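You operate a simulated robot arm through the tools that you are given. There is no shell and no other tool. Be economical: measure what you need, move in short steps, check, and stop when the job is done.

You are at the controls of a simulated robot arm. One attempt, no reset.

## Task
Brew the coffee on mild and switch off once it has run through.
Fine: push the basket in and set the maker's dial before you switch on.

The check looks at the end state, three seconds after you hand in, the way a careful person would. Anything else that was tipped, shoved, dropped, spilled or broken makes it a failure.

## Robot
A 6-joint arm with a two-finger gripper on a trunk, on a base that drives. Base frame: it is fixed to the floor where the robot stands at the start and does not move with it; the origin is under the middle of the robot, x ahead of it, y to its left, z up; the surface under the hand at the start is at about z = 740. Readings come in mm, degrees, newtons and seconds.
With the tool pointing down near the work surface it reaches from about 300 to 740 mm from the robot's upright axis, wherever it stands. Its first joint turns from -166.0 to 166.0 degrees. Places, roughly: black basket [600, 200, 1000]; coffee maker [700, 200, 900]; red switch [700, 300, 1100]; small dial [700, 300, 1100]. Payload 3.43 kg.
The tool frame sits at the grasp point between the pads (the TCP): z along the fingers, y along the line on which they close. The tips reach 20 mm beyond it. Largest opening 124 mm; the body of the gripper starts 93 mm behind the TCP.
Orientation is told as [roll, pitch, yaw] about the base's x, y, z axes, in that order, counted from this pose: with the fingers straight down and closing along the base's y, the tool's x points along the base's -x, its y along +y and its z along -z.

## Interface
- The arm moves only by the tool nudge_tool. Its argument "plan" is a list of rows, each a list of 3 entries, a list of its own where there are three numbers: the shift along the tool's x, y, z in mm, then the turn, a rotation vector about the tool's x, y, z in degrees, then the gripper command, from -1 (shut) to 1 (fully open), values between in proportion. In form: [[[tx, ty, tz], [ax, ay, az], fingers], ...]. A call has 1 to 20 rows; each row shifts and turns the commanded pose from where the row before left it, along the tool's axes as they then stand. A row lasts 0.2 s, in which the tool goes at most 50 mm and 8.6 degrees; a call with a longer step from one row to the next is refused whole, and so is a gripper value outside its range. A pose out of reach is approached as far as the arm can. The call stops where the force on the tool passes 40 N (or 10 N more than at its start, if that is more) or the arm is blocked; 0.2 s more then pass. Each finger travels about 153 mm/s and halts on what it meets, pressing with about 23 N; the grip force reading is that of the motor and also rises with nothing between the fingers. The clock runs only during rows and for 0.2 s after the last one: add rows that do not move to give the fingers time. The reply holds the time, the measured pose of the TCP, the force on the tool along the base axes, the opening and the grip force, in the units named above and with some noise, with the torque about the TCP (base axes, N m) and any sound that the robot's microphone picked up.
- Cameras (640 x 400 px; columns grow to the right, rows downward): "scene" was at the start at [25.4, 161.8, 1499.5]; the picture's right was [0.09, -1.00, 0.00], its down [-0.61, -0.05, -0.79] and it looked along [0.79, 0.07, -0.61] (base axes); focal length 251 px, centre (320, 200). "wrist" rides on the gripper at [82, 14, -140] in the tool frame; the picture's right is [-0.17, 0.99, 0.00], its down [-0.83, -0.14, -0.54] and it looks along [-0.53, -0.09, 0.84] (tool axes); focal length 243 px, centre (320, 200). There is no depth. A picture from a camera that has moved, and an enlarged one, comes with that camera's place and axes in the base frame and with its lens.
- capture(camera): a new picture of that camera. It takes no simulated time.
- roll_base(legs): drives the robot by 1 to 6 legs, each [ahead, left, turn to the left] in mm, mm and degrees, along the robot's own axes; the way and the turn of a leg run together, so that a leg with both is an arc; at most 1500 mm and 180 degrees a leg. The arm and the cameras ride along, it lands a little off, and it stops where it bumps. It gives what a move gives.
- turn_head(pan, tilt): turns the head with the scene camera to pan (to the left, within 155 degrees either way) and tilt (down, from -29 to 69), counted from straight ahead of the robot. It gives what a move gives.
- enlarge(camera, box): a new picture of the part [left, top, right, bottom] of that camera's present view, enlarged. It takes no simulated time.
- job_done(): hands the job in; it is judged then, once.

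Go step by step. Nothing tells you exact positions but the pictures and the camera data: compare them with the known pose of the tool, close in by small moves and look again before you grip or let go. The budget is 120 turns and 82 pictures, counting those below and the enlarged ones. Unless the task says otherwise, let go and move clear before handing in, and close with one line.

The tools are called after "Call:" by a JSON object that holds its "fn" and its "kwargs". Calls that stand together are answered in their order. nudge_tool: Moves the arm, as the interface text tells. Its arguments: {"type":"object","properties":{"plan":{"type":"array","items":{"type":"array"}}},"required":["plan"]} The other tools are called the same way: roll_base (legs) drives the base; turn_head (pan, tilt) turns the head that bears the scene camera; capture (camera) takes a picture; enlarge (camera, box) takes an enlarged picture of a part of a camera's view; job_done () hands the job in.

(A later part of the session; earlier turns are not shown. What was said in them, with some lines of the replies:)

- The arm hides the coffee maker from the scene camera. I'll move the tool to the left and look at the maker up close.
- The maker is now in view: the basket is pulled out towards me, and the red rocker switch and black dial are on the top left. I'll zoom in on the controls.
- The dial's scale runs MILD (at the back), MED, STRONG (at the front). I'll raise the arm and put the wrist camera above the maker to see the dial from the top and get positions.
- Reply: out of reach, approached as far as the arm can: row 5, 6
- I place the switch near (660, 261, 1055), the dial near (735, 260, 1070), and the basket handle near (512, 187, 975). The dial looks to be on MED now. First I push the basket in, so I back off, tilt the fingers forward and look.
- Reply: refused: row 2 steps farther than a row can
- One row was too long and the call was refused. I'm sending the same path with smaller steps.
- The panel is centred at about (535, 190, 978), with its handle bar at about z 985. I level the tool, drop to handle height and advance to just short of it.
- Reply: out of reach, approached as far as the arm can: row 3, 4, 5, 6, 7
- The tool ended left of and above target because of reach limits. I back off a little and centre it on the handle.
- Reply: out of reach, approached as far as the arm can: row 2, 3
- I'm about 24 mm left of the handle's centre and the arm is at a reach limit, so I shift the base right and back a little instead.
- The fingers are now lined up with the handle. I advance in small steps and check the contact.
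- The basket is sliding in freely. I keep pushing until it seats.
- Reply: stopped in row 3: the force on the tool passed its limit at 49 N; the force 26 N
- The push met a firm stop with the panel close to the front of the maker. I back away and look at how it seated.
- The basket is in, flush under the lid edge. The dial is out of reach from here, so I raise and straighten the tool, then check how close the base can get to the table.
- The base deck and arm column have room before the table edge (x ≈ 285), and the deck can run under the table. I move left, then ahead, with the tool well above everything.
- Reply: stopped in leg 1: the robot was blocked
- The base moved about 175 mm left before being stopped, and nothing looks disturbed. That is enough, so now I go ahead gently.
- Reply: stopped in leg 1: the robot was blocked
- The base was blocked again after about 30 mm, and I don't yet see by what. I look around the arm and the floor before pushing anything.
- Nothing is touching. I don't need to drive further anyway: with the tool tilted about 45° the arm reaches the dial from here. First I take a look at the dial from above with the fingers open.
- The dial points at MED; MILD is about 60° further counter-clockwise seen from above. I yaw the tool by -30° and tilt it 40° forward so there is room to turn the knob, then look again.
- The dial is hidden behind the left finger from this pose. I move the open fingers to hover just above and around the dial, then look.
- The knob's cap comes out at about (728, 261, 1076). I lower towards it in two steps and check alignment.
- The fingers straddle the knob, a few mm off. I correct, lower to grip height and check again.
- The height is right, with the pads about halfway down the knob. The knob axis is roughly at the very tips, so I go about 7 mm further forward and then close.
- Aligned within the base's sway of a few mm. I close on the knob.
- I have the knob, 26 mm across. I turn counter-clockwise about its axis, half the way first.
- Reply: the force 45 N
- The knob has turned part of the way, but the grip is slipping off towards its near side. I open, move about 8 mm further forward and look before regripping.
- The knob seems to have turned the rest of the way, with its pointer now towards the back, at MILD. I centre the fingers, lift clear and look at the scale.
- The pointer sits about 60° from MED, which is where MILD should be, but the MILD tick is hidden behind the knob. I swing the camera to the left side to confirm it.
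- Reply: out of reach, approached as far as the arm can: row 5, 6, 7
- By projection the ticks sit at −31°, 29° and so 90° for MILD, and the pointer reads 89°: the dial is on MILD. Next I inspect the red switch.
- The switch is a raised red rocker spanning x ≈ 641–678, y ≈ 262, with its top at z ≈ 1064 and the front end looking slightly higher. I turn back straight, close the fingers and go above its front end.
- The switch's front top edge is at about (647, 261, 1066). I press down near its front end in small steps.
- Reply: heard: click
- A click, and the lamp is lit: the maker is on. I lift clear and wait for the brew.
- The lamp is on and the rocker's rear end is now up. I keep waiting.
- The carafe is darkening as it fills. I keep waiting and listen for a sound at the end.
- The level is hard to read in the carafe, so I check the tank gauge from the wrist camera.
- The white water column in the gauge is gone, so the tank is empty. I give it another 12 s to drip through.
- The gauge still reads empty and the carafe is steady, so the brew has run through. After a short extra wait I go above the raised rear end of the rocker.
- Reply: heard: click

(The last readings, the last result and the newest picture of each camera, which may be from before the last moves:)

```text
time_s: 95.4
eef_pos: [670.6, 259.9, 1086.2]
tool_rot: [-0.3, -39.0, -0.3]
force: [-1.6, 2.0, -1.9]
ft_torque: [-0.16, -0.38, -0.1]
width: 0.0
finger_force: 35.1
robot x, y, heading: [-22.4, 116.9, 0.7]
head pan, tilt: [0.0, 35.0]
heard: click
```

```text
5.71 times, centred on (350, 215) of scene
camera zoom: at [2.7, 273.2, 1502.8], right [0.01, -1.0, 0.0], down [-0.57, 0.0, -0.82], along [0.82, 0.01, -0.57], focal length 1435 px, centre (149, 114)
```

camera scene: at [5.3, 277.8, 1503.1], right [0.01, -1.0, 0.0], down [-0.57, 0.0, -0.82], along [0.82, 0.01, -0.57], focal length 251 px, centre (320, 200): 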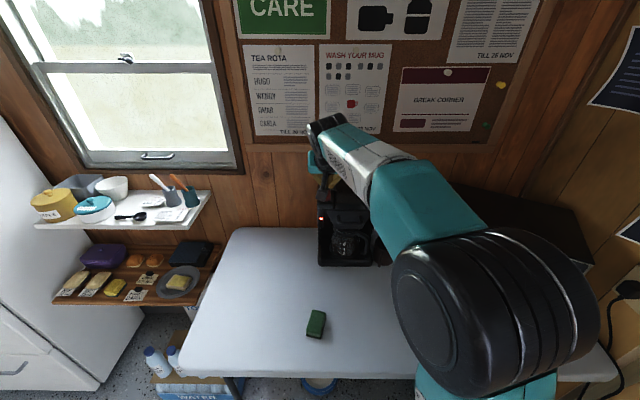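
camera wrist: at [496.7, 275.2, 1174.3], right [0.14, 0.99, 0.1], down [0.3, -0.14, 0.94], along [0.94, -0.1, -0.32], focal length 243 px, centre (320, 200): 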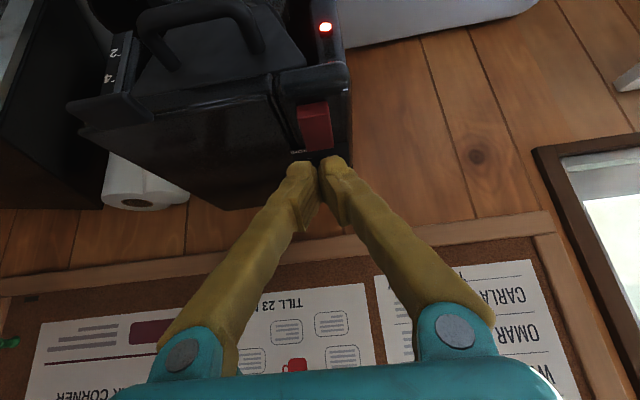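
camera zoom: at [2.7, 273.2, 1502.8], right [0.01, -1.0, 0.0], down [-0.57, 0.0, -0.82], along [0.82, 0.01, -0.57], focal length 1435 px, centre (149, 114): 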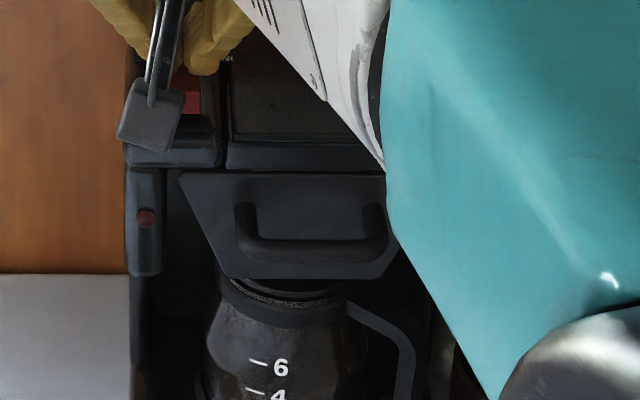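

A click, and the lamp is off. I lift straight up, back away and do a final check.

Call:
{"fn": "nudge_tool", "kwargs": {"plan": [[[-12.9, 0, -15.3], [0, 0, 0], -1], [[-25.7, 0, -30.6], [0, 0, 0], -1], [[0, 0, 0], [0, 0, 0], -1], [[30, 0, -26], [0, 0, 0], -1], [[30, 0, -26], [0, 0, 0], -1], [[30, 20, -26], [0, 0, 0], -1], [[0, 45, 0], [0, 0, 0], -1], [[0, 45, 0], [0, 0, 0], -1], [[0, 0, 0], [0, 0, 0], -1]]}}

Call:
{"fn": "capture", "kwargs": {"camera": "scene"}}

Call:
{"fn": "enlarge", "kwargs": {"camera": "scene", "box": [290, 160, 450, 280]}}

Call:
{"fn": "capture", "kwargs": {"camera": "wrist"}}

```text
time_s: 97.4
eef_pos: [549.9, 379.9, 1148.7]
tool_rot: [-0.2, -38.8, 0.0]
force: [-0.6, 1.3, 0.1]
ft_torque: [-0.2, -0.01, -0.17]
width: 0.0
finger_force: 34.6
robot x, y, heading: [-23.6, 121.3, 0.3]
head pan, tilt: [0.0, 35.0]
```

```text
9 pictures are left
camera scene: at [2.5, 275.2, 1503.8], right [0.01, -1.0, 0.0], down [-0.57, 0.0, -0.82], along [0.82, 0.01, -0.57], focal length 251 px, centre (320, 200)
```

scene: 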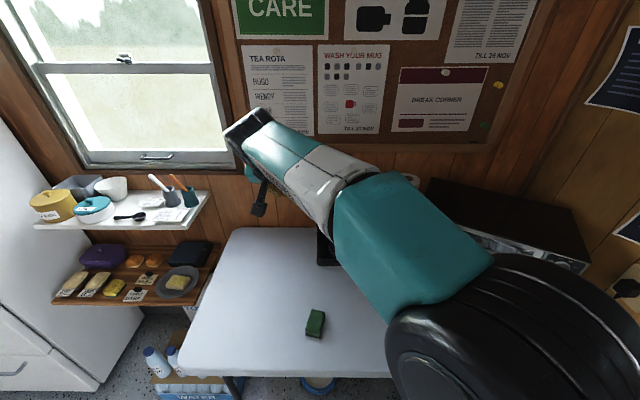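

```text
3.33 times, centred on (370, 220) of scene
camera zoom: at [2.5, 275.2, 1503.8], right [0.01, -1.0, 0.0], down [-0.57, 0.0, -0.82], along [0.82, 0.01, -0.57], focal length 837 px, centre (153, 133)
```

zoom: 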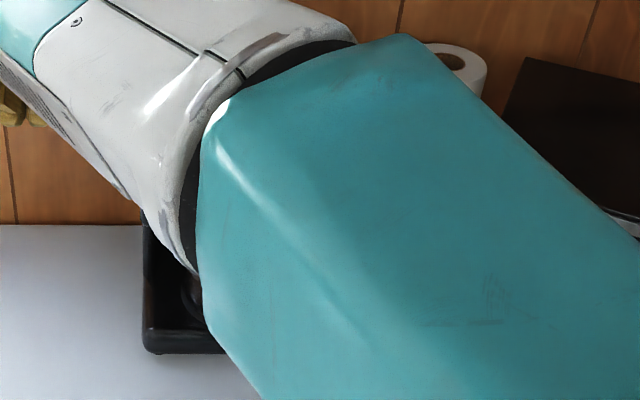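

```text
7 pictures are left
camera wrist: at [399.8, 393.1, 1207.0], right [0.13, 0.99, 0.1], down [0.31, -0.14, 0.94], along [0.94, -0.1, -0.32], focal length 243 px, centre (320, 200)
```

wrist: 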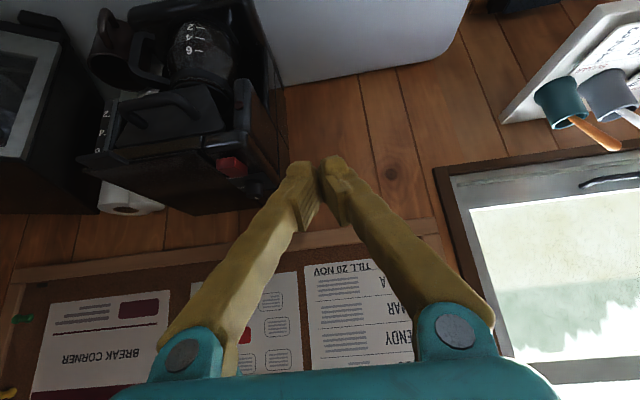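

Call:
{"fn": "enlarge", "kwargs": {"camera": "wrist", "box": [70, 0, 290, 215]}}

Call:
{"fn": "enlarge", "kwargs": {"camera": "wrist", "box": [210, 145, 280, 205]}}

```text
1.86 times, centred on (180, 108) of wrist
camera zoom: at [399.8, 393.1, 1207.0], right [0.13, 0.99, 0.1], down [0.31, -0.14, 0.94], along [0.94, -0.1, -0.32], focal length 451 px, centre (580, 372)
```

zoom: 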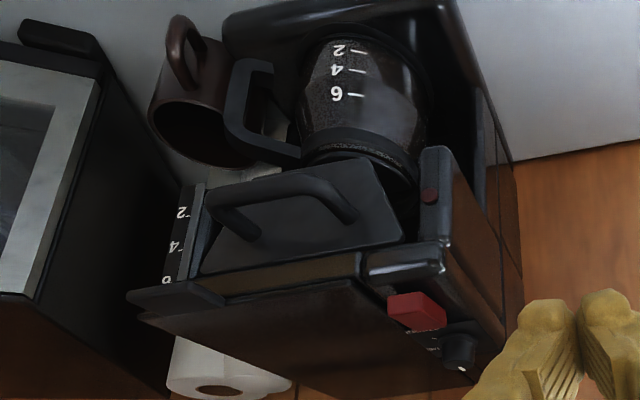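

```text
6.67 times, centred on (245, 175) of wrist
camera zoom: at [399.8, 393.1, 1207.0], right [0.13, 0.99, 0.1], down [0.31, -0.14, 0.94], along [0.94, -0.1, -0.32], focal length 1618 px, centre (820, 367)
```

zoom: 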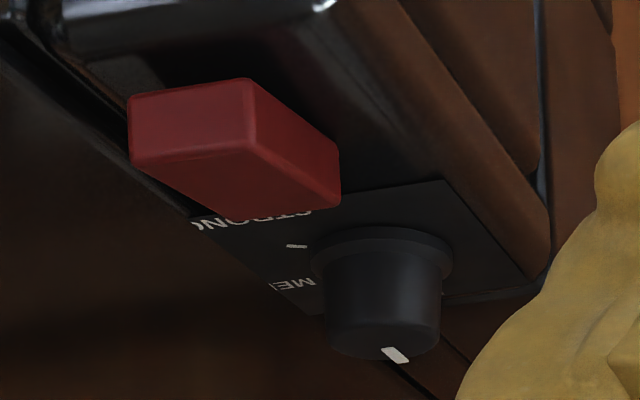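

The lamp is off, the tank is empty, the basket is in, the dial points to MILD, and I see nothing disturbed. The arm is clear of the maker, so I hand in.

Call:
{"fn": "job_done", "kwargs": {}}

```text
The job is handed in.
```

I pushed the basket in, set the dial to mild before switching on, let the coffee run through until the tank was empty, and switched the maker off.
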